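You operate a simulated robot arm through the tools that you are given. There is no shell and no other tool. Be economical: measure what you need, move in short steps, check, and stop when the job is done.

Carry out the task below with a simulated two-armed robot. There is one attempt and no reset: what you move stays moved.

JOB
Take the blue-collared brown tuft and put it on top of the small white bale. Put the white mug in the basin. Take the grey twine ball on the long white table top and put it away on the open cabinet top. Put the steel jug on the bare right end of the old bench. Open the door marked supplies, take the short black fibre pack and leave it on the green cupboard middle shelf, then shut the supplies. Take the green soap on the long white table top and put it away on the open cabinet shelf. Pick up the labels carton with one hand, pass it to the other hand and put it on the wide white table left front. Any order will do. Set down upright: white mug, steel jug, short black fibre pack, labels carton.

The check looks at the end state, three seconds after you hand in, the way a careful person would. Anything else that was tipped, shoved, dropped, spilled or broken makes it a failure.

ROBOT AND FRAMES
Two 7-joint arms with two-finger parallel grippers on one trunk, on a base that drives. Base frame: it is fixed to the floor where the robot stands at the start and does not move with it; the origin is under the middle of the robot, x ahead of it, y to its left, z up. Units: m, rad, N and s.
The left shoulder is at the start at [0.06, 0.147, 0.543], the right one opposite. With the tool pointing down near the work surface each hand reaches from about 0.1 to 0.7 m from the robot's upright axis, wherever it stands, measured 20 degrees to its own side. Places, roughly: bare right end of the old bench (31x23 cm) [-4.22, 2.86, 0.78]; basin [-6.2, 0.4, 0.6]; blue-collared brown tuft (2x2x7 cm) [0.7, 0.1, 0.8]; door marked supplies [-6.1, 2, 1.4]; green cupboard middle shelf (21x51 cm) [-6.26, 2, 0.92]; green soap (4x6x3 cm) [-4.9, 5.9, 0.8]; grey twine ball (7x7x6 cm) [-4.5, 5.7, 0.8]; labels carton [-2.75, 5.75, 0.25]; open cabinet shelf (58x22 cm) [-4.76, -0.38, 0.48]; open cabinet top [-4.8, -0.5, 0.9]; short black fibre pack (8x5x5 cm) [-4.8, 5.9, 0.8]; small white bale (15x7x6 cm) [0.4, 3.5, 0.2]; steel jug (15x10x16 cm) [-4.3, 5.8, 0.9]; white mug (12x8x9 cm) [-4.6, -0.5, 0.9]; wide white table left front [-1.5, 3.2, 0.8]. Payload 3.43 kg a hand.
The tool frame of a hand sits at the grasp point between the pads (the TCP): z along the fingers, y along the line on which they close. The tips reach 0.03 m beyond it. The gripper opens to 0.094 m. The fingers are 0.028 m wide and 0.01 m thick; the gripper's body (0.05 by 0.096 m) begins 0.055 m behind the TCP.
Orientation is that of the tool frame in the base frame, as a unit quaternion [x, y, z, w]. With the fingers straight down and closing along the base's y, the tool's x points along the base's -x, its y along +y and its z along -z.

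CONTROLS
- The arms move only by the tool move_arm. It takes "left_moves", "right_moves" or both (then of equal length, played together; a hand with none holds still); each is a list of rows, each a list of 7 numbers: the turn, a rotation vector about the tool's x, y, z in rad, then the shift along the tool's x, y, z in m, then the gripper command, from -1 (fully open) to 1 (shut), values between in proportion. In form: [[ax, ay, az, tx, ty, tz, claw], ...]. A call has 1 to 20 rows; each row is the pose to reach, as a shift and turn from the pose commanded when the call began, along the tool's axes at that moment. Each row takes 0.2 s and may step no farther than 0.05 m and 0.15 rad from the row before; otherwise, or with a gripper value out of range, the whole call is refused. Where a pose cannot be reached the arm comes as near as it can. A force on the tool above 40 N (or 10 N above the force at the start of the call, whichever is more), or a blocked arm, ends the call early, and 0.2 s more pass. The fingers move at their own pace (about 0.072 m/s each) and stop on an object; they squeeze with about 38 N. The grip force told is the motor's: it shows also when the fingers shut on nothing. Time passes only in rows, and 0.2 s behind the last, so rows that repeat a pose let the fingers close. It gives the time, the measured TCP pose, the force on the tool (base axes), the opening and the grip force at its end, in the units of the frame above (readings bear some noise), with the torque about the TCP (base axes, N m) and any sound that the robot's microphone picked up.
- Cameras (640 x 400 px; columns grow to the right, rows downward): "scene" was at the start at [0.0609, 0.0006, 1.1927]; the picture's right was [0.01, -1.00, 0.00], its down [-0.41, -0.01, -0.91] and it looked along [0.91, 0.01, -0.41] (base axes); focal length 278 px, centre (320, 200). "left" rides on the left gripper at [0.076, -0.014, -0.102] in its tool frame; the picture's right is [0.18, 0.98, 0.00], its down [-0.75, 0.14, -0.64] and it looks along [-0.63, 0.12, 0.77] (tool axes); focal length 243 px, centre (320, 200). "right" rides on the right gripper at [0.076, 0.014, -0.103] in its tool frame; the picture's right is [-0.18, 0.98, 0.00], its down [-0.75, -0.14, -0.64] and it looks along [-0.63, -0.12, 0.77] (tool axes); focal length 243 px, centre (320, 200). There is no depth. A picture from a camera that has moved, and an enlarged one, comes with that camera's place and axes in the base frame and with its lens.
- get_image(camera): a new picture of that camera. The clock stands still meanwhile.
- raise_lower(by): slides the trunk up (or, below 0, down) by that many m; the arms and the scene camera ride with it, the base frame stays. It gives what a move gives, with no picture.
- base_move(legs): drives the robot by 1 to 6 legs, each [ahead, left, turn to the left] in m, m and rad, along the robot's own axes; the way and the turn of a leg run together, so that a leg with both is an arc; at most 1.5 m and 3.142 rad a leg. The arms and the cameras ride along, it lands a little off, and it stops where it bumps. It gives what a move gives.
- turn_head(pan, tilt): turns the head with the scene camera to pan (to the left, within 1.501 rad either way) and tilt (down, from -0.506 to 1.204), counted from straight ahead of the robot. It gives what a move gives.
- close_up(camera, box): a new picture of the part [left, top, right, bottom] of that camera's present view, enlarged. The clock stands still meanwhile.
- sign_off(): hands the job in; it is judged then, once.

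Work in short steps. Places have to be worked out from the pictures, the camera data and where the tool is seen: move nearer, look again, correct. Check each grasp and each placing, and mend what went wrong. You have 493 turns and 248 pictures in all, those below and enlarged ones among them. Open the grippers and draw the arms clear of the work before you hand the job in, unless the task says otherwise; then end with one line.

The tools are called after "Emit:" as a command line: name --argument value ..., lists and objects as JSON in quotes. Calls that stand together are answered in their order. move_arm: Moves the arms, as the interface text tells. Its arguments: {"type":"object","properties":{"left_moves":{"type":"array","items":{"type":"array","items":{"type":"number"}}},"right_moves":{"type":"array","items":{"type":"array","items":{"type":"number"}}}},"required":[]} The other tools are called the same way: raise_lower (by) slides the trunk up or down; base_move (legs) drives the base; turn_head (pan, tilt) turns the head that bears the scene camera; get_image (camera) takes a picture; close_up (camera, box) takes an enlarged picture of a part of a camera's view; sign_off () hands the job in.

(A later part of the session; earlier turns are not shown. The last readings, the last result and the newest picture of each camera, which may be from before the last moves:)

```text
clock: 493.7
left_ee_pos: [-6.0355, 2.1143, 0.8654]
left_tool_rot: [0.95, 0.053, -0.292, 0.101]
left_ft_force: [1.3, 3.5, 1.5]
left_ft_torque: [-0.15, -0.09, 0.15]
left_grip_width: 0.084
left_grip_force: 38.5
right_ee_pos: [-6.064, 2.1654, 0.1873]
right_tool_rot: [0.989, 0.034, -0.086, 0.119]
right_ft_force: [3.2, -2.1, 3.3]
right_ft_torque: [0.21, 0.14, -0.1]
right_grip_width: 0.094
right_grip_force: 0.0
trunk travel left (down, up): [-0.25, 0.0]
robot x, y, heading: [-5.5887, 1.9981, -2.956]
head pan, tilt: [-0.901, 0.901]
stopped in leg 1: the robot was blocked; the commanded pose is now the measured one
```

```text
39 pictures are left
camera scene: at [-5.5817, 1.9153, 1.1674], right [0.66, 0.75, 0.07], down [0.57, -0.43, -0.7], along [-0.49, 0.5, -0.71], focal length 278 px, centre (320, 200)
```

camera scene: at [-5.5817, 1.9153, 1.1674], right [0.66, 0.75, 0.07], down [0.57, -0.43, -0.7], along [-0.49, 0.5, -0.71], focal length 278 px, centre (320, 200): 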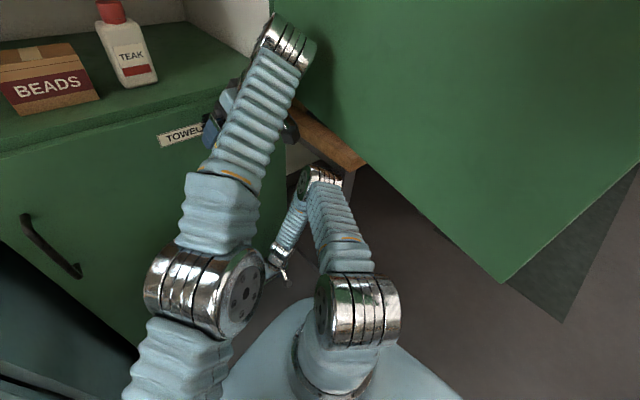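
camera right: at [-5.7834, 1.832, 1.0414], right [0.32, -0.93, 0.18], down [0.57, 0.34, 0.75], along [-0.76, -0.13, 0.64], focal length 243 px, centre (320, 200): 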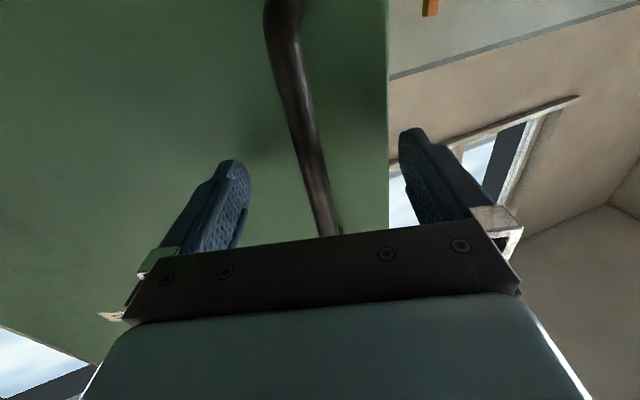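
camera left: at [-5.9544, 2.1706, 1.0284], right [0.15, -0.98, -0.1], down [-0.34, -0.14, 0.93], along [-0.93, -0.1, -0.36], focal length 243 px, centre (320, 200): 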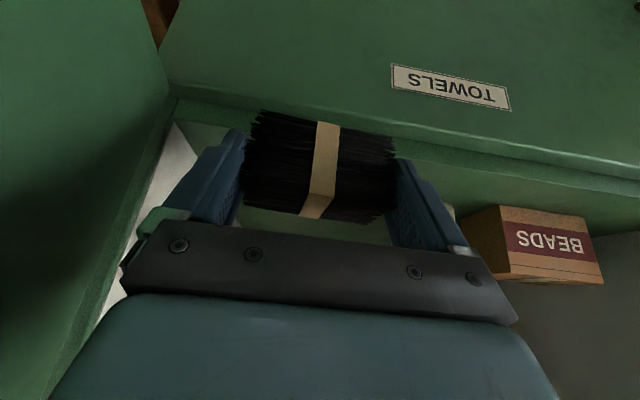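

Forces are low now. I try again to lift the left hand and retract the right hand.

Emit:
move_arm --right_moves '[[0, 0, 0, 0.03, 0, 0, -1], [0, 0, 0, 0.06, 0, -0.01, -1], [0, 0, 0, 0.09, 0, -0.02, -1], [0, 0, 0, 0.12, 0, -0.03, -1]]'

Emit:
get_image --camera "scene"

```text
clock: 494.0
left_ee_pos: [-6.0623, 2.1492, 0.8052]
left_tool_rot: [0.942, 0.071, -0.283, 0.168]
left_ft_force: [37.0, -2.6, 5.7]
left_ft_torque: [0.03, -0.01, -0.89]
left_grip_width: 0.0855
left_grip_force: 40.0
right_ee_pos: [-6.0584, 2.1382, 0.1165]
right_tool_rot: [0.98, 0.066, -0.043, 0.183]
right_ft_force: [179.5, 38.7, 91.1]
right_ft_torque: [1.02, 14.32, -7.27]
right_grip_width: 0.0941
right_grip_force: 0.0
trunk travel left (down, up): [-0.25, 0.0]
robot x, y, heading: [-5.6151, 1.9864, -2.88]
head pan, tilt: [-0.901, 0.901]
stopped in row 1 (left hand): the arm was blocked; the commanded pose is now the measured one
```

```text
38 pictures are left
camera scene: at [-5.6194, 1.9715, 1.1612], right [0.6, 0.8, 0.03], down [0.61, -0.44, -0.66], along [-0.51, 0.42, -0.75], focal length 278 px, centre (320, 200)
```

scene: 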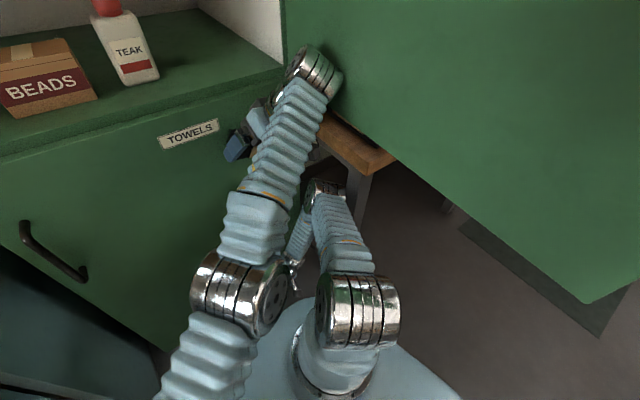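

The elbow still pushes on the leg. I drive purely left (which is now away from both cupboard and leg).

Emit:
base_move --legs '[[0.0, 0.2, 0.0]]'

Emit:
get_image --camera "scene"

```text
clock: 494.6
left_ee_pos: [-6.0654, 2.1825, 0.7683]
left_tool_rot: [0.945, 0.051, -0.256, 0.197]
left_ft_force: [5.8, 4.7, -3.7]
left_ft_torque: [0.1, -0.31, -0.4]
left_grip_width: 0.0852
left_grip_force: 37.8
right_ee_pos: [-6.0522, 2.1196, 0.0885]
right_tool_rot: [0.973, 0.073, -0.024, 0.216]
right_ft_force: [0.7, -0.2, 0.5]
right_ft_torque: [-0.02, 0.0, -0.02]
right_grip_width: 0.0943
right_grip_force: 0.0
trunk travel left (down, up): [-0.25, 0.0]
robot x, y, heading: [-5.6136, 1.9785, -2.872]
head pan, tilt: [-0.901, 0.901]
stopped in leg 1: the force on the tool passed its limit at 142 N (the readings are from after the stop); the commanded pose is now the measured one
```

```text
37 pictures are left
camera scene: at [-5.6418, 2.0162, 1.1513], right [0.59, 0.81, 0.01], down [0.63, -0.46, -0.63], along [-0.5, 0.38, -0.78], focal length 278 px, centre (320, 200)
```

scene: 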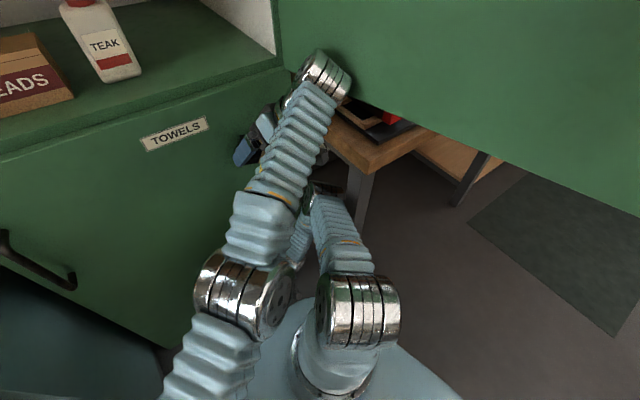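

The robot is level again and forces are low. Now back straight out (+x), accounting for the heading.

Emit:
base_move --legs '[[-0.1, 0.035, 0.0]]'

Emit:
get_image --camera "scene"

```text
clock: 495.3
left_ee_pos: [-6.0657, 2.1809, 0.7712]
left_tool_rot: [0.944, 0.055, -0.257, 0.2]
left_ft_force: [1.0, -0.2, -0.4]
left_ft_torque: [-0.02, -0.02, -0.01]
left_grip_width: 0.0851
left_grip_force: 38.0
right_ee_pos: [-6.0493, 2.1147, 0.0889]
right_tool_rot: [0.972, 0.078, -0.023, 0.219]
right_ft_force: [0.1, -0.7, -0.8]
right_ft_torque: [-0.02, 0.0, -0.01]
right_grip_width: 0.0941
right_grip_force: 0.0
trunk travel left (down, up): [-0.25, 0.0]
robot x, y, heading: [-5.6101, 1.9745, -2.876]
head pan, tilt: [-0.901, 0.901]
stopped in leg 1: the robot was blocked; the commanded pose is now the measured one
```

```text
36 pictures are left
camera scene: at [-5.6395, 2.0204, 1.1524], right [0.59, 0.81, 0.0], down [0.63, -0.46, -0.62], along [-0.5, 0.37, -0.78], focal length 278 px, centre (320, 200)
```

scene: 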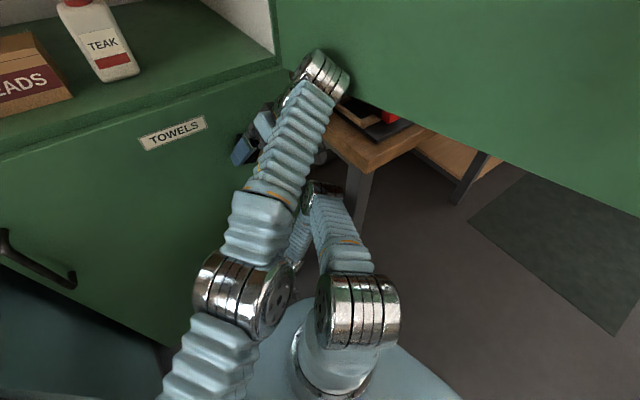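

Still blocked though forces are nil; test a pure left strafe.

Emit:
base_move --legs '[[0.0, 0.08, 0.0]]'

Emit:
turn_head --pan -0.3 --tilt 1.2

Emit:
get_image --camera "scene"

```text
clock: 496.0
left_ee_pos: [-6.0655, 2.1806, 0.7709]
left_tool_rot: [0.944, 0.054, -0.256, 0.199]
left_ft_force: [0.2, 0.0, -1.0]
left_ft_torque: [-0.02, -0.02, 0.01]
left_grip_width: 0.0852
left_grip_force: 38.1
right_ee_pos: [-6.0498, 2.1116, 0.0881]
right_tool_rot: [0.972, 0.077, -0.023, 0.219]
right_ft_force: [-0.1, -0.8, 0.4]
right_ft_torque: [-0.02, -0.01, -0.03]
right_grip_width: 0.094
right_grip_force: 0.0
trunk travel left (down, up): [-0.25, 0.0]
robot x, y, heading: [-5.6088, 1.9698, -2.873]
head pan, tilt: [-0.901, 0.901]
stopped in leg 1: the robot was blocked; the commanded pose is now the measured one
```

```text
clock: 497.0
left_ee_pos: [-6.0661, 2.1801, 0.7711]
left_tool_rot: [0.944, 0.054, -0.257, 0.2]
left_ft_force: [0.5, 0.5, 0.4]
left_ft_torque: [0.02, -0.01, -0.03]
left_grip_width: 0.0852
left_grip_force: 38.1
right_ee_pos: [-6.0489, 2.1134, 0.0883]
right_tool_rot: [0.972, 0.077, -0.023, 0.219]
right_ft_force: [0.3, -0.6, -0.9]
right_ft_torque: [0.02, 0.01, -0.03]
right_grip_width: 0.0939
right_grip_force: 0.1
trunk travel left (down, up): [-0.25, 0.0]
robot x, y, heading: [-5.6078, 1.9716, -2.871]
head pan, tilt: [-0.3, 1.201]
```

```text
35 pictures are left
camera scene: at [-5.6348, 1.9788, 1.1322], right [0.03, 1.0, 0.0], down [0.93, -0.03, -0.36], along [-0.36, 0.01, -0.93], focal length 278 px, centre (320, 200)
```

scene: 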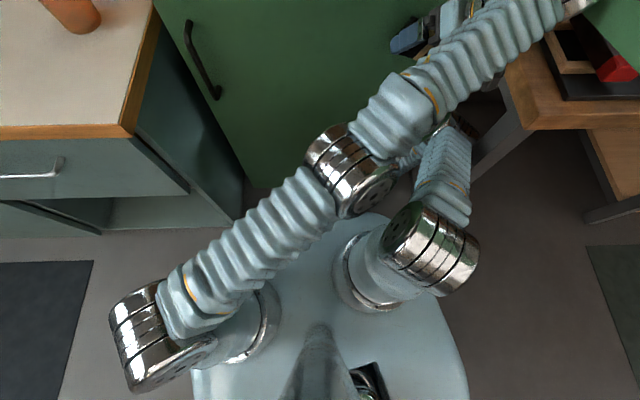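

Seen from above, the left arm crosses over the right. I move the left hand left and up, away from the door, to untangle.

Emit:
move_arm --left_moves '[[0, 0, 0, 0.003, 0.037, -0.01, 1], [0, 0, 0, 0.006, 0.075, -0.02, 1], [0, 0, 0, 0.009, 0.112, -0.03, 1], [0, 0, 0, 0.011, 0.15, -0.042, 1]]'

Emit:
get_image --camera "scene"

```text
clock: 498.0
left_ee_pos: [-6.0591, 2.1154, 0.8824]
left_tool_rot: [0.944, 0.055, -0.256, 0.201]
left_ft_force: [0.5, -0.1, -0.7]
left_ft_torque: [-0.01, -0.01, -0.02]
left_grip_width: 0.0852
left_grip_force: 38.2
left hand out of reach, approached as far as the arm can: row 1, 2, 3, 4
right_ee_pos: [-6.0506, 2.1134, 0.0876]
right_tool_rot: [0.972, 0.077, -0.022, 0.219]
right_ft_force: [-0.2, -0.2, 0.4]
right_ft_torque: [0.03, 0.01, -0.01]
right_grip_width: 0.0939
right_grip_force: 0.0
trunk travel left (down, up): [-0.25, 0.0]
robot x, y, heading: [-5.6066, 1.9747, -2.873]
head pan, tilt: [-0.3, 1.201]
```

```text
34 pictures are left
camera scene: at [-5.6369, 1.9805, 1.1321], right [0.03, 1.0, 0.0], down [0.93, -0.03, -0.36], along [-0.36, 0.01, -0.93], focal length 278 px, centre (320, 200)
```

scene: 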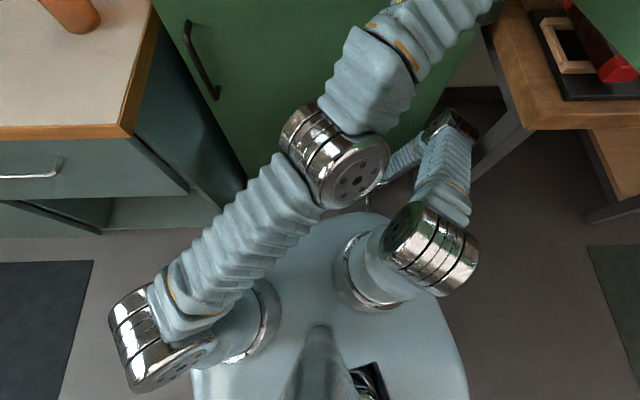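

Untangled. Now re-level the pack (undo the 0.42 rad roll) and raise it a bit.

Emit:
move_arm --left_moves '[[0.14, 0, 0, 0.0, 0.01, -0.01, 1], [0.28, 0, 0, 0.0, 0.02, -0.02, 1], [0.417, 0.016, 0, 0.0, 0.03, -0.03, 1], [0.417, 0.016, 0, 0.0, 0.05, -0.05, 1]]'

Emit:
get_image --camera "left"

```text
clock: 499.0
left_ee_pos: [-6.0453, 2.1109, 0.9683]
left_tool_rot: [0.968, 0.001, -0.252, 0.001]
left_ft_force: [-0.4, -0.3, -0.6]
left_ft_torque: [-0.03, 0.0, -0.01]
left_grip_width: 0.085
left_grip_force: 38.1
left hand out of reach, approached as far as the arm can: row 1, 2, 3, 4
right_ee_pos: [-6.0507, 2.1137, 0.0879]
right_tool_rot: [0.972, 0.078, -0.022, 0.22]
right_ft_force: [0.5, -0.2, 0.7]
right_ft_torque: [-0.01, 0.01, -0.01]
right_grip_width: 0.0939
right_grip_force: 0.1
trunk travel left (down, up): [-0.25, 0.0]
robot x, y, heading: [-5.6087, 1.9727, -2.867]
head pan, tilt: [-0.3, 1.201]
```

```text
33 pictures are left
camera left: at [-5.9279, 2.1244, 1.0202], right [0.16, -0.98, -0.09], down [-0.34, -0.14, 0.93], along [-0.93, -0.12, -0.36], focal length 243 px, centre (320, 200)
```

left: 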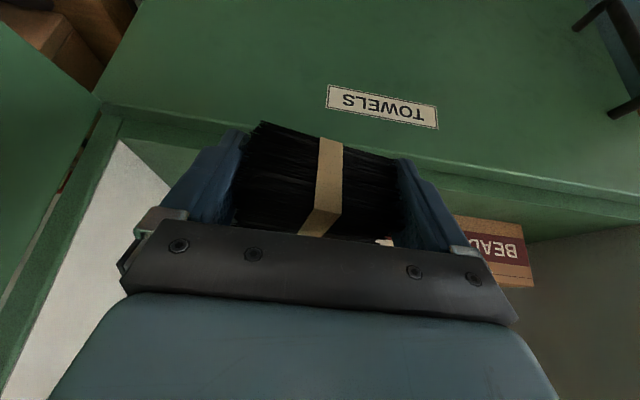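

Pack is level again and intact. Now bring the right hand out: back, up and left, unrolling it.

Emit:
move_arm --right_moves '[[0.1, 0.01, 0.03, 0.02, 0.025, -0.015, -1], [0.2, 0.02, 0.06, 0.04, 0.05, -0.03, -1], [0.3, 0.03, 0.1, 0.06, 0.075, -0.05, -1], [0.4, 0.04, 0.13, 0.084, 0.103, -0.07, -1]]'

Emit:
get_image --camera "scene"

```text
clock: 500.2
left_ee_pos: [-6.0759, 2.0858, 0.967]
left_tool_rot: [0.967, 0.025, -0.252, 0.006]
left_ft_force: [-0.7, -0.5, -1.0]
left_ft_torque: [0.07, -0.06, -0.03]
left_grip_width: 0.0847
left_grip_force: 38.3
right_ee_pos: [-5.9788, 2.0376, 0.1884]
right_tool_rot: [0.999, 0.049, -0.006, 0.023]
right_ft_force: [-0.6, -0.2, 0.4]
right_ft_torque: [-0.03, 0.02, 0.0]
right_grip_width: 0.0941
right_grip_force: 0.0
trunk travel left (down, up): [-0.25, 0.0]
robot x, y, heading: [-5.6281, 1.9693, -2.821]
head pan, tilt: [-0.3, 1.201]
stopped in row 4 (right hand): the arm was blocked; the commanded pose is now the measured one
```

```text
32 pictures are left
camera scene: at [-5.661, 1.9767, 1.1315], right [-0.02, 1.0, 0.0], down [0.93, 0.02, -0.36], along [-0.36, 0.0, -0.93], focal length 278 px, centre (320, 200)
```

scene: 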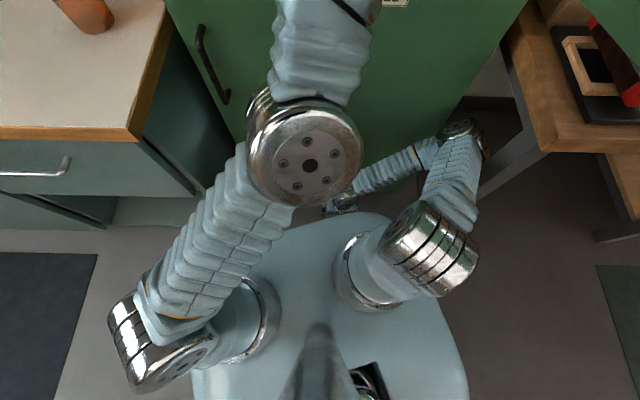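

Try moving the base left/back again now that the right hand is free of the cupboard.

Emit:
base_move --legs '[[-0.05, 0.08, 0.0]]'

Emit:
get_image --camera "scene"

```text
clock: 500.9
left_ee_pos: [-6.0712, 2.0855, 0.9666]
left_tool_rot: [0.967, 0.026, -0.254, 0.007]
left_ft_force: [-0.6, 0.0, -1.1]
left_ft_torque: [0.03, -0.02, 0.02]
left_grip_width: 0.0849
left_grip_force: 38.1
right_ee_pos: [-5.9758, 2.0342, 0.1908]
right_tool_rot: [0.998, 0.051, -0.008, 0.024]
right_ft_force: [-0.4, -0.3, 0.0]
right_ft_torque: [-0.02, -0.02, 0.0]
right_grip_width: 0.0942
right_grip_force: 0.1
trunk travel left (down, up): [-0.25, 0.0]
robot x, y, heading: [-5.6262, 1.971, -2.824]
head pan, tilt: [-0.3, 1.201]
stopped in leg 1: the robot was blocked; the commanded pose is now the measured one
```

```text
31 pictures are left
camera scene: at [-5.6561, 1.9762, 1.132], right [-0.02, 1.0, 0.0], down [0.93, 0.02, -0.36], along [-0.36, -0.01, -0.93], focal length 278 px, centre (320, 200)
```

scene: 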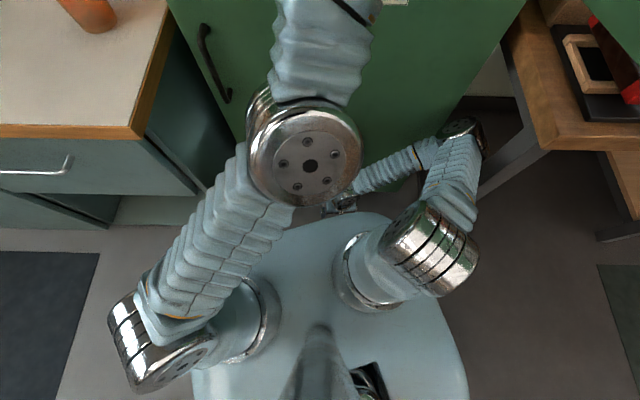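

The elbow is caught in the corner behind the table leg. A combined small left turn with a +x shift should slide it out along −y.

Emit:
base_move --legs '[[-0.043, 0.014, 0.12]]'

Emit:
base_move --legs '[[-0.05, 0.09, 0.1]]'

Emit:
get_image --camera "scene"

```text
clock: 501.9
left_ee_pos: [-6.0357, 2.035, 0.9665]
left_tool_rot: [0.964, 0.083, -0.253, 0.023]
left_ft_force: [-0.1, -0.3, -0.5]
left_ft_torque: [0.01, 0.0, 0.04]
left_grip_width: 0.0848
left_grip_force: 38.5
right_ee_pos: [-5.9352, 1.9957, 0.1906]
right_tool_rot: [0.994, 0.111, -0.007, 0.024]
right_ft_force: [0.2, -0.1, -1.2]
right_ft_torque: [-0.05, -0.03, -0.02]
right_grip_width: 0.0939
right_grip_force: 0.0
trunk travel left (down, up): [-0.25, 0.0]
robot x, y, heading: [-5.5823, 1.9715, -2.702]
head pan, tilt: [-0.3, 1.201]
```

```text
clock: 503.0
left_ee_pos: [-5.953, 1.9324, 0.9669]
left_tool_rot: [0.958, 0.132, -0.251, 0.036]
left_ft_force: [0.0, -0.3, -0.5]
left_ft_torque: [0.0, 0.0, -0.01]
left_grip_width: 0.0848
left_grip_force: 38.5
right_ee_pos: [-5.8479, 1.9041, 0.1899]
right_tool_rot: [0.987, 0.161, -0.005, 0.025]
right_ft_force: [-0.8, -0.9, -0.9]
right_ft_torque: [-0.04, 0.02, -0.02]
right_grip_width: 0.0938
right_grip_force: 0.1
trunk travel left (down, up): [-0.25, 0.0]
robot x, y, heading: [-5.4917, 1.9178, -2.6]
head pan, tilt: [-0.3, 1.201]
```

```text
30 pictures are left
camera scene: at [-5.5245, 1.9176, 1.1321], right [-0.24, 0.97, 0.0], down [0.91, 0.22, -0.36], along [-0.35, -0.09, -0.93], focal length 278 px, centre (320, 200)
```

scene: 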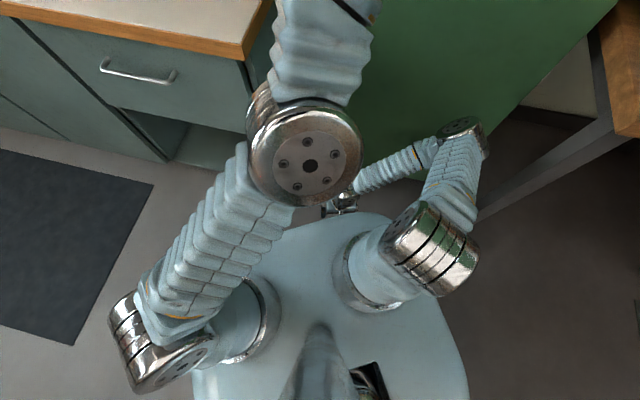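

Free. Move fully out (+x) away from the door.

Emit:
base_move --legs '[[-0.45, 0.24, 0.0], [0, 0, -0.54]]'

Emit:
turn_head --pan -0.1 --tilt 0.3

Emit:
get_image --camera "scene"

```text
clock: 507.6
left_ee_pos: [-5.3655, 2.1973, 0.9677]
left_tool_rot: [0.958, -0.132, -0.252, -0.034]
left_ft_force: [0.3, -0.8, -0.6]
left_ft_torque: [0.01, -0.02, 0.04]
left_grip_width: 0.0845
left_grip_force: 37.7
right_ee_pos: [-5.2924, 2.1175, 0.1907]
right_tool_rot: [0.993, -0.113, -0.012, 0.022]
right_ft_force: [0.1, -0.4, 1.1]
right_ft_torque: [0.01, 0.01, -0.02]
right_grip_width: 0.094
right_grip_force: 0.1
trunk travel left (down, up): [-0.25, 0.0]
robot x, y, heading: [-4.985, 1.9392, 3.132]
head pan, tilt: [-0.3, 1.201]
```

```text
clock: 508.8
left_ee_pos: [-5.3659, 2.1968, 0.9673]
left_tool_rot: [0.958, -0.133, -0.251, -0.034]
left_ft_force: [0.4, 0.0, -0.8]
left_ft_torque: [0.0, -0.01, -0.01]
left_grip_width: 0.0848
left_grip_force: 37.8
right_ee_pos: [-5.2924, 2.1176, 0.1914]
right_tool_rot: [0.993, -0.113, -0.012, 0.022]
right_ft_force: [0.0, 0.2, -0.1]
right_ft_torque: [0.02, 0.03, 0.0]
right_grip_width: 0.0941
right_grip_force: 0.0
trunk travel left (down, up): [-0.25, 0.0]
robot x, y, heading: [-4.982, 1.9438, 3.136]
head pan, tilt: [-0.099, 0.3]
```

```text
29 pictures are left
camera scene: at [-5.0472, 1.9524, 1.2041], right [0.11, 0.99, 0.0], down [0.29, -0.03, -0.95], along [-0.95, 0.1, -0.3], focal length 278 px, centre (320, 200)
```

scene: 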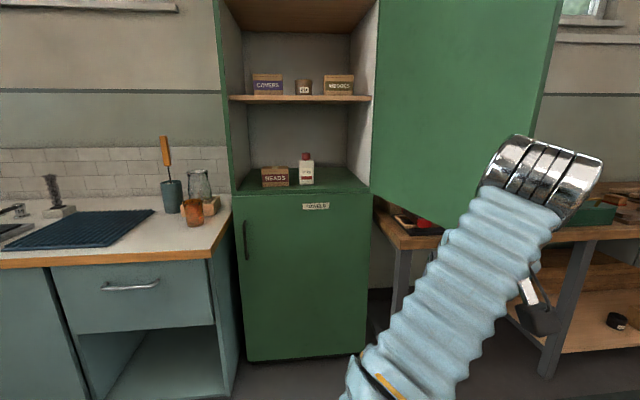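

Everything is intact and the pack still held. I'll stow the right arm stretched out sideways to the right and low (in front of the table, beneath the door) so its elbow can't catch.

Emit:
move_arm --right_moves '[[0, 0, 0, 0.004, -0.0424, -0.0156, -1], [0, 0, 0, 0.008, -0.0847, -0.0313, -1], [0, 0, 0, 0.012, -0.127, -0.047, -1], [0, 0, 0, 0.016, -0.169, -0.0626, -1], [0, 0, 0, 0.02, -0.212, -0.078, -1], [0, 0, 0, 0.024, -0.254, -0.094, -1], [0, 0, 0, 0.028, -0.2965, -0.1095, -1], [0, 0, 0, 0.032, -0.339, -0.125, -1], [0, 0, 0, 0.036, -0.381, -0.141, -1], [0, 0, 0, 0.04, -0.4236, -0.156, -1], [0, 0, 0, 0.044, -0.466, -0.172, -1], [0, 0, 0, 0.048, -0.508, -0.188, -1], [0, 0, 0, 0.052, -0.55, -0.203, -1], [0, 0, 0, 0.056, -0.593, -0.219, -1]]'

Emit:
turn_head --pan -0.9 --tilt 0.9

Emit:
get_image --camera "scene"

```text
clock: 511.8
left_ee_pos: [-5.3653, 2.1959, 0.9671]
left_tool_rot: [0.958, -0.134, -0.251, -0.034]
left_ft_force: [-0.2, 0.8, -0.4]
left_ft_torque: [0.04, -0.04, -0.01]
left_grip_width: 0.0842
left_grip_force: 37.8
right_ee_pos: [-5.0987, 2.6906, 0.3796]
right_tool_rot: [0.993, -0.112, -0.013, 0.022]
right_ft_force: [0.1, -0.3, -0.6]
right_ft_torque: [-0.03, -0.02, -0.01]
right_grip_width: 0.0942
right_grip_force: 0.1
trunk travel left (down, up): [-0.25, 0.0]
robot x, y, heading: [-4.9847, 1.9411, 3.13]
head pan, tilt: [-0.099, 0.3]
```

```text
clock: 512.9
left_ee_pos: [-5.3657, 2.196, 0.9675]
left_tool_rot: [0.958, -0.133, -0.252, -0.035]
left_ft_force: [0.1, 0.2, -1.1]
left_ft_torque: [-0.03, -0.01, 0.02]
left_grip_width: 0.0847
left_grip_force: 37.8
right_ee_pos: [-5.0995, 2.6904, 0.3799]
right_tool_rot: [0.993, -0.113, -0.012, 0.022]
right_ft_force: [0.1, 0.6, -0.5]
right_ft_torque: [0.01, 0.02, 0.04]
right_grip_width: 0.094
right_grip_force: 0.0
trunk travel left (down, up): [-0.25, 0.0]
robot x, y, heading: [-4.9829, 1.9452, 3.129]
head pan, tilt: [-0.901, 0.901]
```

```text
28 pictures are left
camera scene: at [-5.0008, 2.002, 1.1519], right [0.79, 0.62, 0.0], down [0.48, -0.62, -0.62], along [-0.38, 0.49, -0.78], focal length 278 px, centre (320, 200)
```

scene: 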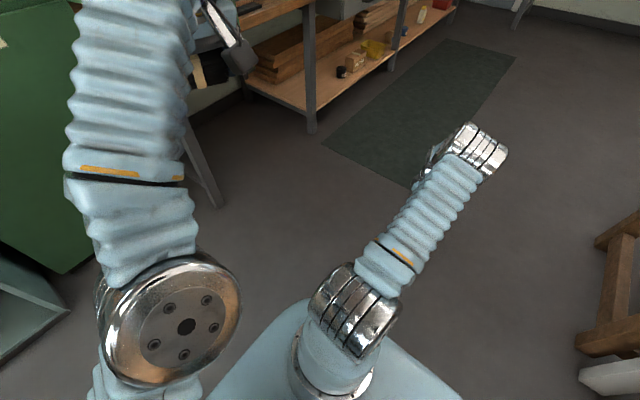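

The right arm now extends sideways, clear. I pull its hand back a bit further and square the left hand (pack) to the heading.

Emit:
move_arm --left_moves '[[-0.03, 0, -0.05, -0.013, 0.04, 0.005, 1], [-0.06, 0, -0.1, -0.026, 0.08, 0.01, 1], [-0.09, -0.001, -0.16, -0.039, 0.12, 0.014, 1], [-0.12, -0.002, -0.21, -0.052, 0.16, 0.019, 1], [-0.136, -0.003, -0.242, -0.062, 0.197, 0.023, 1]]' --right_moves '[[0, 0, 0, 0.03, -0.01, 0, -1], [0, 0, 0, 0.06, -0.02, 0, -1], [0, 0, 0, 0.09, -0.03, 0, -1], [0, 0, 0, 0.12, -0.04, 0, -1], [0, 0, 0, 0.14, -0.04, 0, -1]]'

Emit:
turn_head --pan -0.1 --tilt 0.3

Emit:
get_image --camera "scene"

Emit:
get_image --camera "left"

```text
clock: 514.1
left_ee_pos: [-5.4933, 2.0347, 0.9958]
left_tool_rot: [0.967, 0.002, -0.255, 0.002]
left_ft_force: [0.4, 0.7, -0.7]
left_ft_torque: [-0.01, 0.02, 0.01]
left_grip_width: 0.0846
left_grip_force: 37.7
left hand out of reach, approached as far as the arm can: row 1, 2, 3, 4, 5
right_ee_pos: [-4.9522, 2.6986, 0.375]
right_tool_rot: [0.993, -0.112, -0.013, 0.023]
right_ft_force: [-0.1, 0.5, -0.1]
right_ft_torque: [-0.02, 0.0, 0.04]
right_grip_width: 0.0942
right_grip_force: 0.0
trunk travel left (down, up): [-0.25, 0.0]
robot x, y, heading: [-4.9868, 1.9463, 3.133]
head pan, tilt: [-0.901, 0.901]
```

```text
clock: 515.2
left_ee_pos: [-5.4933, 2.0348, 0.9948]
left_tool_rot: [0.967, 0.001, -0.254, 0.002]
left_ft_force: [0.4, -0.8, -0.9]
left_ft_torque: [-0.01, 0.0, 0.02]
left_grip_width: 0.0845
left_grip_force: 38.0
right_ee_pos: [-4.9522, 2.6983, 0.3759]
right_tool_rot: [0.993, -0.114, -0.012, 0.023]
right_ft_force: [0.4, 0.1, -0.4]
right_ft_torque: [0.02, 0.0, 0.01]
right_grip_width: 0.094
right_grip_force: 0.0
trunk travel left (down, up): [-0.25, 0.0]
robot x, y, heading: [-4.9816, 1.9442, 3.135]
head pan, tilt: [-0.099, 0.3]
```

```text
27 pictures are left
camera scene: at [-5.0472, 1.9525, 1.2041], right [0.11, 0.99, 0.0], down [0.29, -0.03, -0.96], along [-0.95, 0.1, -0.3], focal length 278 px, centre (320, 200)
```

scene: 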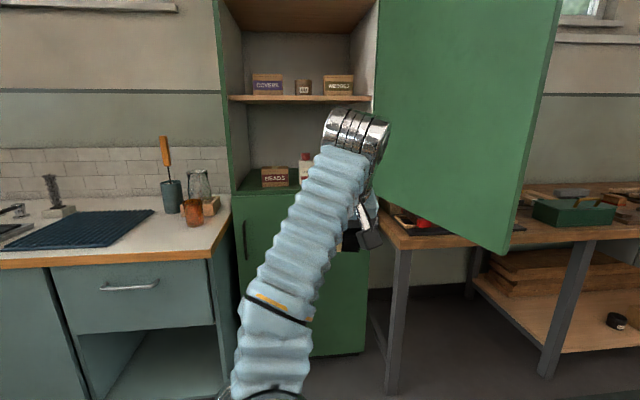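

```text
26 pictures are left
camera left: at [-5.3754, 2.0498, 1.0478], right [0.16, -0.98, -0.09], down [-0.34, -0.14, 0.93], along [-0.93, -0.12, -0.36], focal length 243 px, centre (320, 200)
```

left: 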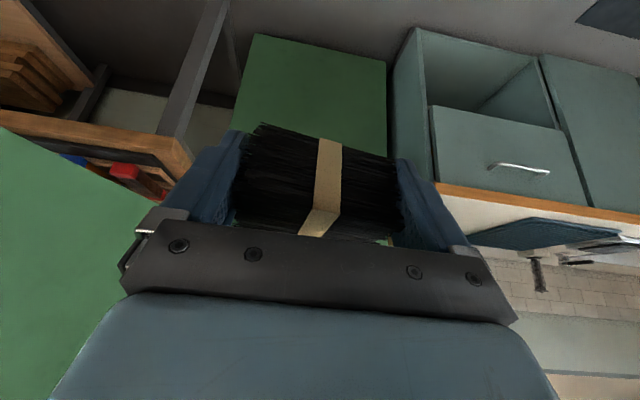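

The door is at ≈103°. Check the pack's levelness with a zoom.

Emit:
close_up --camera "left" --box '[200, 100, 440, 250]'

```text
2.67 times, centred on (320, 175) of left
camera zoom: at [-5.3754, 2.0498, 1.0478], right [0.16, -0.98, -0.09], down [-0.34, -0.14, 0.93], along [-0.93, -0.12, -0.36], focal length 647 px, centre (320, 267)
```

zoom: 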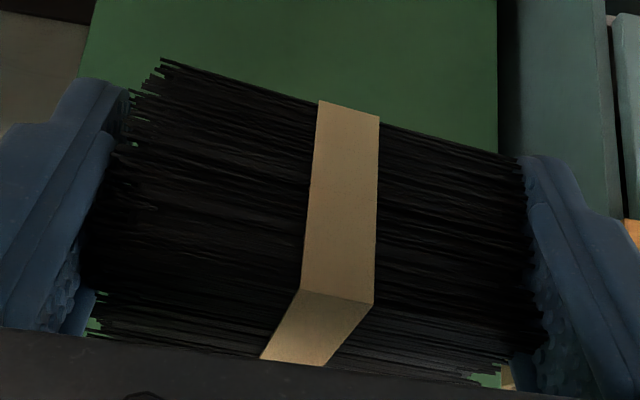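

Pack is still practically level. Drive to x≈-5.43, y≈2.07.

Emit:
base_move --legs '[[0.42, -0.115, 0.0]]'

Emit:
turn_head --pan -0.6 --tilt 0.7

Emit:
get_image --camera "scene"

```text
clock: 517.9
left_ee_pos: [-5.9084, 2.1542, 0.9949]
left_tool_rot: [0.967, 0.001, -0.253, 0.001]
left_ft_force: [-0.2, -0.4, -0.3]
left_ft_torque: [0.0, -0.03, 0.02]
left_grip_width: 0.0845
left_grip_force: 38.5
right_ee_pos: [-5.3683, 2.8178, 0.3758]
right_tool_rot: [0.993, -0.114, -0.012, 0.022]
right_ft_force: [-0.2, -0.1, 1.0]
right_ft_torque: [0.02, 0.0, 0.02]
right_grip_width: 0.0941
right_grip_force: 0.0
trunk travel left (down, up): [-0.25, 0.0]
robot x, y, heading: [-5.4008, 2.0639, 3.139]
head pan, tilt: [-0.099, 0.3]
```

```text
clock: 518.8
left_ee_pos: [-5.9097, 2.1537, 0.9964]
left_tool_rot: [0.967, 0.002, -0.254, 0.001]
left_ft_force: [-0.4, -0.4, -1.2]
left_ft_torque: [0.01, 0.02, -0.01]
left_grip_width: 0.0843
left_grip_force: 38.0
right_ee_pos: [-5.3683, 2.8181, 0.377]
right_tool_rot: [0.993, -0.113, -0.011, 0.022]
right_ft_force: [-0.5, 0.0, 0.2]
right_ft_torque: [-0.01, 0.01, 0.0]
right_grip_width: 0.0939
right_grip_force: 0.1
trunk travel left (down, up): [-0.25, 0.0]
robot x, y, heading: [-5.3991, 2.0626, 3.138]
head pan, tilt: [-0.6, 0.7]
```

```text
24 pictures are left
camera scene: at [-5.4402, 2.1094, 1.1681], right [0.57, 0.82, 0.0], down [0.53, -0.37, -0.77], along [-0.63, 0.44, -0.64], focal length 278 px, centre (320, 200)
```

scene: 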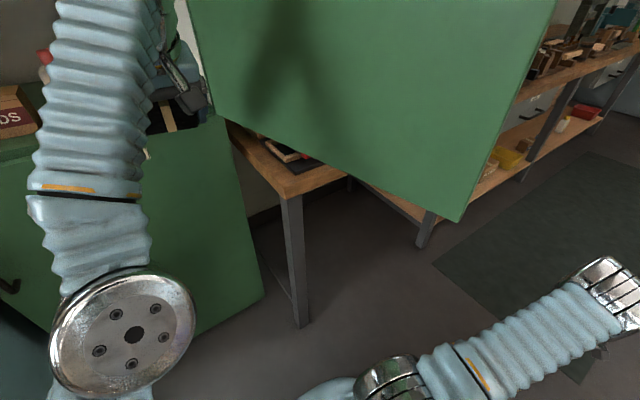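

Clearances look fine (keep base at x≥-5.58). Drive 0.18 ahead.

Emit:
base_move --legs '[[0.175, 0.0, 0.0]]'

Emit:
get_image --camera "left"

```text
clock: 520.3
left_ee_pos: [-6.0849, 2.1531, 0.9955]
left_tool_rot: [0.967, 0.003, -0.253, 0.002]
left_ft_force: [-0.1, -0.7, -1.3]
left_ft_torque: [0.05, 0.0, 0.01]
left_grip_width: 0.084
left_grip_force: 38.3
right_ee_pos: [-5.5475, 2.8189, 0.376]
right_tool_rot: [0.994, -0.111, -0.012, 0.023]
right_ft_force: [0.4, 0.3, 0.3]
right_ft_torque: [-0.01, -0.01, 0.03]
right_grip_width: 0.0942
right_grip_force: 0.2
trunk travel left (down, up): [-0.25, 0.0]
robot x, y, heading: [-5.5747, 2.0582, 3.137]
head pan, tilt: [-0.6, 0.7]
```

```text
23 pictures are left
camera left: at [-5.9677, 2.1679, 1.048], right [0.17, -0.98, -0.09], down [-0.34, -0.14, 0.93], along [-0.93, -0.13, -0.36], focal length 243 px, centre (320, 200)
```

left: 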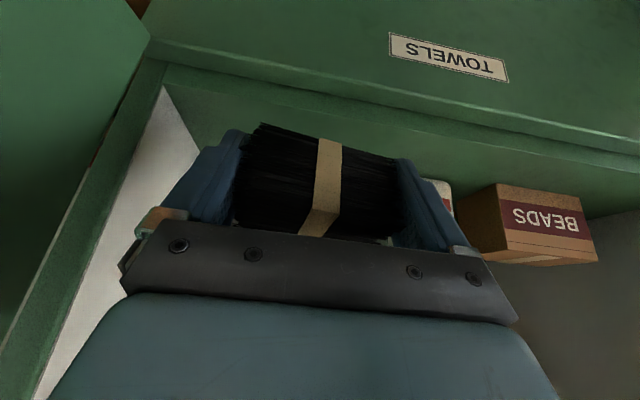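

Extend forward 8 cm over the shelf, lowering 3 cm.

Emit:
move_arm --left_moves '[[0, 0, 0, -0.018, 0, 0.022, 1], [0, 0, 0, -0.037, 0, 0.044, 1], [0, 0, 0, -0.055, 0, 0.0655, 1], [0, 0, 0, -0.07, 0, 0.075, 1]]'

Emit:
get_image --camera "left"

```text
clock: 521.3
left_ee_pos: [-6.1516, 2.1411, 0.9476]
left_tool_rot: [0.967, 0.002, -0.255, 0.0]
left_ft_force: [4.0, 3.8, 13.3]
left_ft_torque: [0.0, -0.06, -0.17]
left_grip_width: 0.0842
left_grip_force: 38.5
left hand out of reach, approached as far as the arm can: row 1, 2, 3, 4
right_ee_pos: [-5.5455, 2.8195, 0.3757]
right_tool_rot: [0.993, -0.112, -0.013, 0.022]
right_ft_force: [-0.6, 0.4, -0.2]
right_ft_torque: [0.02, -0.01, -0.02]
right_grip_width: 0.0943
right_grip_force: 0.1
trunk travel left (down, up): [-0.25, 0.0]
robot x, y, heading: [-5.5772, 2.0619, 3.137]
head pan, tilt: [-0.6, 0.7]
```

```text
22 pictures are left
camera left: at [-6.0347, 2.1544, 1.0004], right [0.16, -0.98, -0.09], down [-0.34, -0.14, 0.93], along [-0.93, -0.12, -0.35], focal length 243 px, centre (320, 200)
```

left: 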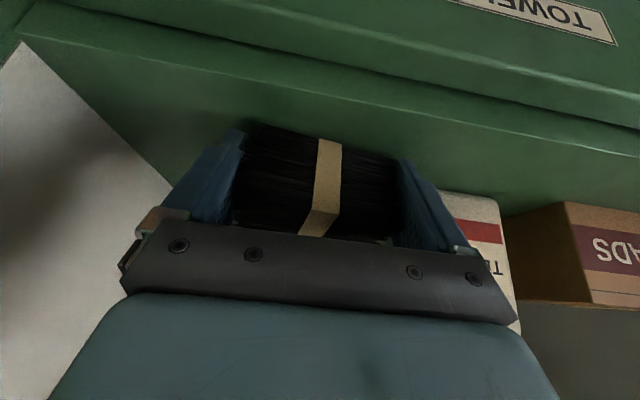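

Contact with the shelf at x≈-6.15. I'd like it ~3 cm deeper: lift 1.2 cm, nudge the base 0.03, then set down.

Emit:
move_arm --left_moves '[[0, 0, 0, -0.006, -0.004, -0.0105, 1], [0, 0, 0, -0.006, -0.008, -0.0105, 1]]'

Emit:
base_move --legs '[[0.03, 0.0, 0.0]]'

Emit:
get_image --camera "left"

```text
clock: 521.9
left_ee_pos: [-6.1463, 2.1396, 0.9526]
left_tool_rot: [0.967, 0.003, -0.254, 0.002]
left_ft_force: [0.7, 0.1, -0.2]
left_ft_torque: [-0.04, -0.01, -0.01]
left_grip_width: 0.0844
left_grip_force: 38.1
left hand out of reach, approached as far as the arm can: row 1, 2
right_ee_pos: [-5.5461, 2.818, 0.3768]
right_tool_rot: [0.993, -0.112, -0.013, 0.022]
right_ft_force: [-0.6, 0.3, 0.4]
right_ft_torque: [0.01, 0.02, -0.01]
right_grip_width: 0.0942
right_grip_force: 0.0
trunk travel left (down, up): [-0.25, 0.0]
robot x, y, heading: [-5.5748, 2.0634, 3.134]
head pan, tilt: [-0.6, 0.7]
```

```text
clock: 522.7
left_ee_pos: [-6.1761, 2.1409, 0.9526]
left_tool_rot: [0.967, 0.002, -0.254, 0.002]
left_ft_force: [-0.9, 0.0, -0.6]
left_ft_torque: [-0.01, 0.02, 0.01]
left_grip_width: 0.0844
left_grip_force: 38.8
right_ee_pos: [-5.5761, 2.8183, 0.3762]
right_tool_rot: [0.994, -0.111, -0.013, 0.021]
right_ft_force: [0.9, -0.3, 0.0]
right_ft_torque: [-0.02, 0.0, 0.01]
right_grip_width: 0.0938
right_grip_force: 0.1
trunk travel left (down, up): [-0.25, 0.0]
robot x, y, heading: [-5.6036, 2.0651, 3.136]
head pan, tilt: [-0.6, 0.7]
```

```text
21 pictures are left
camera left: at [-6.0588, 2.1559, 1.0054], right [0.17, -0.98, -0.09], down [-0.34, -0.14, 0.93], along [-0.93, -0.12, -0.36], focal length 243 px, centre (320, 200)
```

left: 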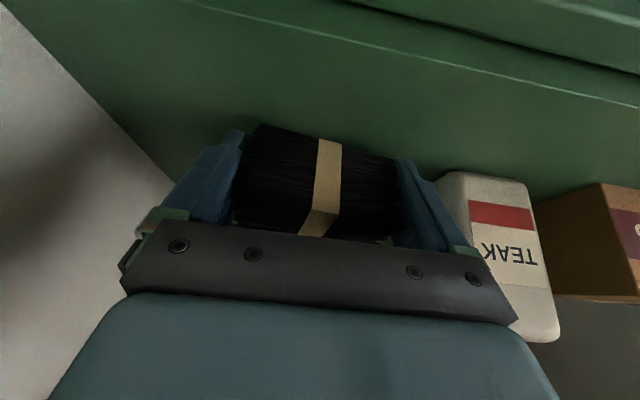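

Clear of the bottle by ~2.5 cm. Lower to contact and release.

Emit:
move_arm --left_moves '[[0, 0, 0, 0.0015, 0, 0.0026, 1], [0, 0, 0, 0.003, 0, 0.0052, 1], [0, 0, 0, 0.0045, 0, 0.0078, 1]]'

```text
clock: 523.5
left_ee_pos: [-6.1764, 2.1412, 0.9478]
left_tool_rot: [0.966, 0.003, -0.258, 0.0]
left_ft_force: [-9.8, 5.0, 31.3]
left_ft_torque: [-1.12, 0.39, -0.71]
left_grip_width: 0.0842
left_grip_force: 38.0
right_ee_pos: [-5.5767, 2.819, 0.3771]
right_tool_rot: [0.993, -0.111, -0.012, 0.022]
right_ft_force: [-0.9, 0.2, 0.2]
right_ft_torque: [0.01, 0.0, 0.02]
right_grip_width: 0.0938
right_grip_force: 0.1
trunk travel left (down, up): [-0.25, 0.0]
robot x, y, heading: [-5.6039, 2.0639, 3.134]
head pan, tilt: [-0.6, 0.7]
```

Contact. Open slowly.

Emit:
move_arm --left_moves '[[0, 0, 0, -0.001, 0, -0.002, 1], [0, 0, 0, -0.001, 0, -0.002, 0], [0, 0, 0, -0.001, 0, -0.002, -0.9], [0, 0, 0, -0.001, 0, -0.002, -1], [0, 0, 0, -0.001, 0, -0.002, -1]]'

Emit:
get_image --camera "left"

```text
clock: 524.7
left_ee_pos: [-6.1756, 2.1414, 0.9484]
left_tool_rot: [0.967, 0.003, -0.256, 0.0]
left_ft_force: [-9.7, 3.5, 36.5]
left_ft_torque: [0.52, 0.45, 0.57]
left_grip_width: 0.0855
left_grip_force: 0.1
right_ee_pos: [-5.5765, 2.8198, 0.377]
right_tool_rot: [0.993, -0.111, -0.013, 0.022]
right_ft_force: [0.1, 0.3, 0.1]
right_ft_torque: [0.0, 0.0, 0.0]
right_grip_width: 0.0939
right_grip_force: 0.0
trunk travel left (down, up): [-0.25, 0.0]
robot x, y, heading: [-5.6048, 2.0614, 3.135]
head pan, tilt: [-0.6, 0.7]
```

```text
20 pictures are left
camera left: at [-6.0577, 2.1558, 1.0003], right [0.17, -0.98, -0.09], down [-0.34, -0.14, 0.93], along [-0.93, -0.13, -0.35], focal length 243 px, centre (320, 200)
```

left: 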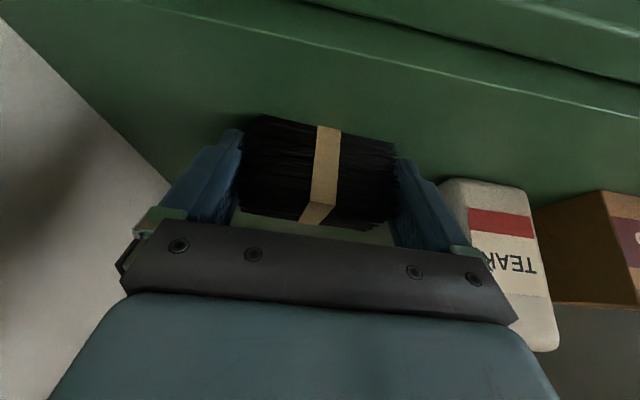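

The pack settled flat; the fingertips press the shelf and can't open. Raise 5 mm so they open fully.

Emit:
move_arm --left_moves '[[0, 0, 0, -0.0012, 0, -0.002, -1], [0, 0, 0, -0.0025, 0, -0.0043, -1], [0, 0, 0, -0.0025, 0, -0.0043, -1], [0, 0, 0, -0.0025, 0, -0.0043, -1]]'

Emit:
get_image --camera "left"

```text
clock: 525.7
left_ee_pos: [-6.176, 2.1417, 0.9498]
left_tool_rot: [0.968, 0.003, -0.253, 0.002]
left_ft_force: [-0.5, 0.5, 0.3]
left_ft_torque: [0.05, 0.05, 0.01]
left_grip_width: 0.0939
left_grip_force: 0.0
right_ee_pos: [-5.5764, 2.8198, 0.3758]
right_tool_rot: [0.993, -0.112, -0.012, 0.023]
right_ft_force: [0.1, -0.1, -0.8]
right_ft_torque: [0.01, 0.0, 0.0]
right_grip_width: 0.0942
right_grip_force: 0.0
trunk travel left (down, up): [-0.25, 0.0]
robot x, y, heading: [-5.6035, 2.0621, 3.139]
head pan, tilt: [-0.6, 0.7]
```

```text
19 pictures are left
camera left: at [-6.059, 2.1565, 1.0031], right [0.17, -0.98, -0.09], down [-0.34, -0.14, 0.93], along [-0.93, -0.12, -0.36], focal length 243 px, centre (320, 200)
```

left: 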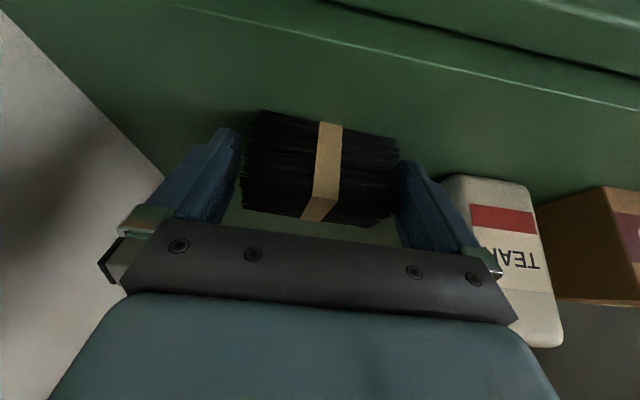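

Released; the pack stands flat on the shelf. Withdraw slightly along the tool axis, then straight back with the base.

Emit:
move_arm --left_moves '[[0, 0, 0, 0, 0, -0.015, -1], [0, 0, 0, 0, 0, -0.03, -1], [0, 0, 0, 0.01, 0, -0.04, -1]]'

Emit:
base_move --legs '[[-0.15, 0.0, 0.0], [-0.5, 0.0, 0.0]]'

Emit:
turn_head --pan -0.1 --tilt 0.25

Emit:
get_image --camera "scene"

```text
clock: 526.5
left_ee_pos: [-6.1492, 2.142, 0.9806]
left_tool_rot: [0.967, 0.004, -0.254, 0.002]
left_ft_force: [0.1, 0.1, 0.0]
left_ft_torque: [-0.02, 0.01, 0.01]
left_grip_width: 0.0942
left_grip_force: 0.0
left hand out of reach, approached as far as the arm can: row 2
right_ee_pos: [-5.5777, 2.8174, 0.3772]
right_tool_rot: [0.993, -0.111, -0.013, 0.023]
right_ft_force: [-0.4, -0.5, 0.3]
right_ft_torque: [-0.02, -0.04, 0.01]
right_grip_width: 0.0939
right_grip_force: 0.2
trunk travel left (down, up): [-0.25, 0.0]
robot x, y, heading: [-5.6046, 2.0641, 3.137]
head pan, tilt: [-0.6, 0.7]
```

```text
clock: 530.5
left_ee_pos: [-5.4963, 2.1383, 0.9812]
left_tool_rot: [0.967, 0.003, -0.254, 0.002]
left_ft_force: [0.4, 0.3, -0.7]
left_ft_torque: [-0.04, 0.02, 0.0]
left_grip_width: 0.0939
left_grip_force: 0.0
right_ee_pos: [-4.9223, 2.8149, 0.3764]
right_tool_rot: [0.993, -0.112, -0.013, 0.022]
right_ft_force: [0.7, 0.8, -0.6]
right_ft_torque: [0.01, -0.02, 0.01]
right_grip_width: 0.0938
right_grip_force: 0.1
trunk travel left (down, up): [-0.25, 0.0]
robot x, y, heading: [-4.9531, 2.0583, 3.134]
head pan, tilt: [-0.6, 0.7]
```

```text
clock: 531.4
left_ee_pos: [-5.4953, 2.1373, 0.9804]
left_tool_rot: [0.967, 0.001, -0.254, 0.001]
left_ft_force: [-0.2, 0.4, 0.0]
left_ft_torque: [-0.01, 0.02, 0.01]
left_grip_width: 0.094
left_grip_force: 0.1
right_ee_pos: [-4.9227, 2.8149, 0.3761]
right_tool_rot: [0.993, -0.112, -0.012, 0.023]
right_ft_force: [0.3, -0.4, -0.2]
right_ft_torque: [0.01, 0.02, 0.0]
right_grip_width: 0.094
right_grip_force: 0.0
trunk travel left (down, up): [-0.25, 0.0]
robot x, y, heading: [-4.9545, 2.0552, 3.13]
head pan, tilt: [-0.099, 0.25]
```

```text
18 pictures are left
camera scene: at [-5.0171, 2.0682, 1.2088], right [0.11, 0.99, 0.0], down [0.25, -0.03, -0.97], along [-0.96, 0.1, -0.25], focal length 278 px, centre (320, 200)
```

scene: 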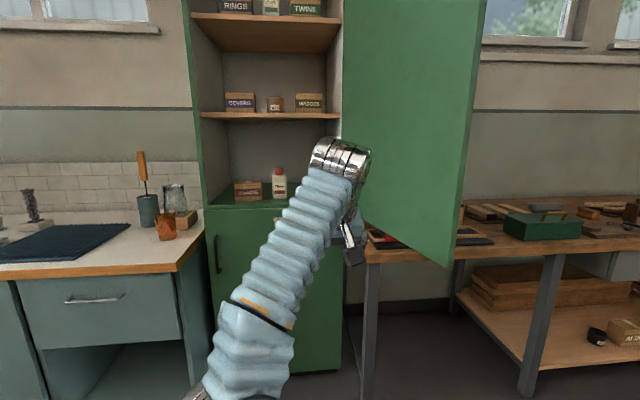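

Now shut the door: go around its tip to its right side. Back 0.12, strafe right 0.52, then forward.

Emit:
base_move --legs '[[-0.12, 0.0, 0.008], [0.0, -0.53, 0.0], [0.33, 0.0, 0.0]]'

Emit:
turn_head --pan 0.1 --tilt 0.3

Emit:
get_image --camera "scene"

```text
clock: 537.1
left_ee_pos: [-5.709, 2.6613, 0.9818]
left_tool_rot: [0.967, 0.008, -0.253, 0.003]
left_ft_force: [-0.5, -0.7, -0.8]
left_ft_torque: [-0.01, -0.03, 0.01]
left_grip_width: 0.094
left_grip_force: 0.0
right_ee_pos: [-5.1445, 3.3464, 0.3763]
right_tool_rot: [0.994, -0.106, -0.012, 0.023]
right_ft_force: [-0.4, 0.2, -1.1]
right_ft_torque: [-0.01, -0.01, -0.02]
right_grip_width: 0.0942
right_grip_force: 0.1
trunk travel left (down, up): [-0.25, 0.0]
robot x, y, heading: [-5.1618, 2.5922, -3.133]
head pan, tilt: [-0.099, 0.25]
```

```text
clock: 537.8
left_ee_pos: [-5.7078, 2.662, 0.98]
left_tool_rot: [0.967, 0.009, -0.254, 0.003]
left_ft_force: [0.1, 0.3, -0.5]
left_ft_torque: [0.02, 0.02, -0.02]
left_grip_width: 0.0939
left_grip_force: 0.1
right_ee_pos: [-5.1441, 3.3455, 0.3763]
right_tool_rot: [0.994, -0.106, -0.012, 0.022]
right_ft_force: [0.1, -0.5, 0.0]
right_ft_torque: [0.01, -0.02, 0.01]
right_grip_width: 0.094
right_grip_force: 0.0
trunk travel left (down, up): [-0.25, 0.0]
robot x, y, heading: [-5.1587, 2.5872, -3.136]
head pan, tilt: [0.099, 0.3]
```

```text
17 pictures are left
camera scene: at [-5.2284, 2.5792, 1.2042], right [-0.11, 0.99, 0.0], down [0.29, 0.03, -0.96], along [-0.95, -0.1, -0.3], focal length 278 px, centre (320, 200)
```

scene: 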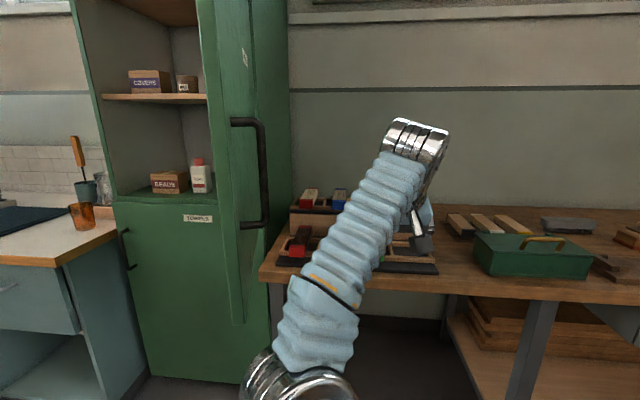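

Try pushing with the left arm by strafing left.

Emit:
base_move --legs '[[0.0, 0.3, 0.0]]'

Emit:
get_image --camera "scene"

```text
clock: 539.9
left_ee_pos: [-5.7059, 2.3618, 0.9808]
left_tool_rot: [0.967, 0.007, -0.254, 0.004]
left_ft_force: [-0.4, 0.1, 0.6]
left_ft_torque: [-0.03, -0.01, 0.02]
left_grip_width: 0.0942
left_grip_force: 0.0
right_ee_pos: [-5.1403, 3.045, 0.3762]
right_tool_rot: [0.994, -0.107, -0.012, 0.022]
right_ft_force: [-0.2, 0.2, 0.3]
right_ft_torque: [-0.01, 0.01, 0.01]
right_grip_width: 0.0939
right_grip_force: 0.0
trunk travel left (down, up): [-0.25, 0.0]
robot x, y, heading: [-5.1654, 2.2884, -3.14]
head pan, tilt: [0.099, 0.3]
```

```text
16 pictures are left
camera scene: at [-5.2268, 2.2789, 1.2042], right [-0.1, 0.99, 0.0], down [0.29, 0.03, -0.96], along [-0.95, -0.1, -0.3], focal length 278 px, centre (320, 200)
```

scene: 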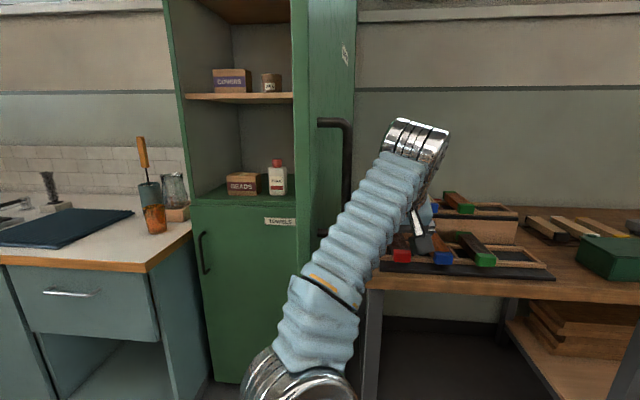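

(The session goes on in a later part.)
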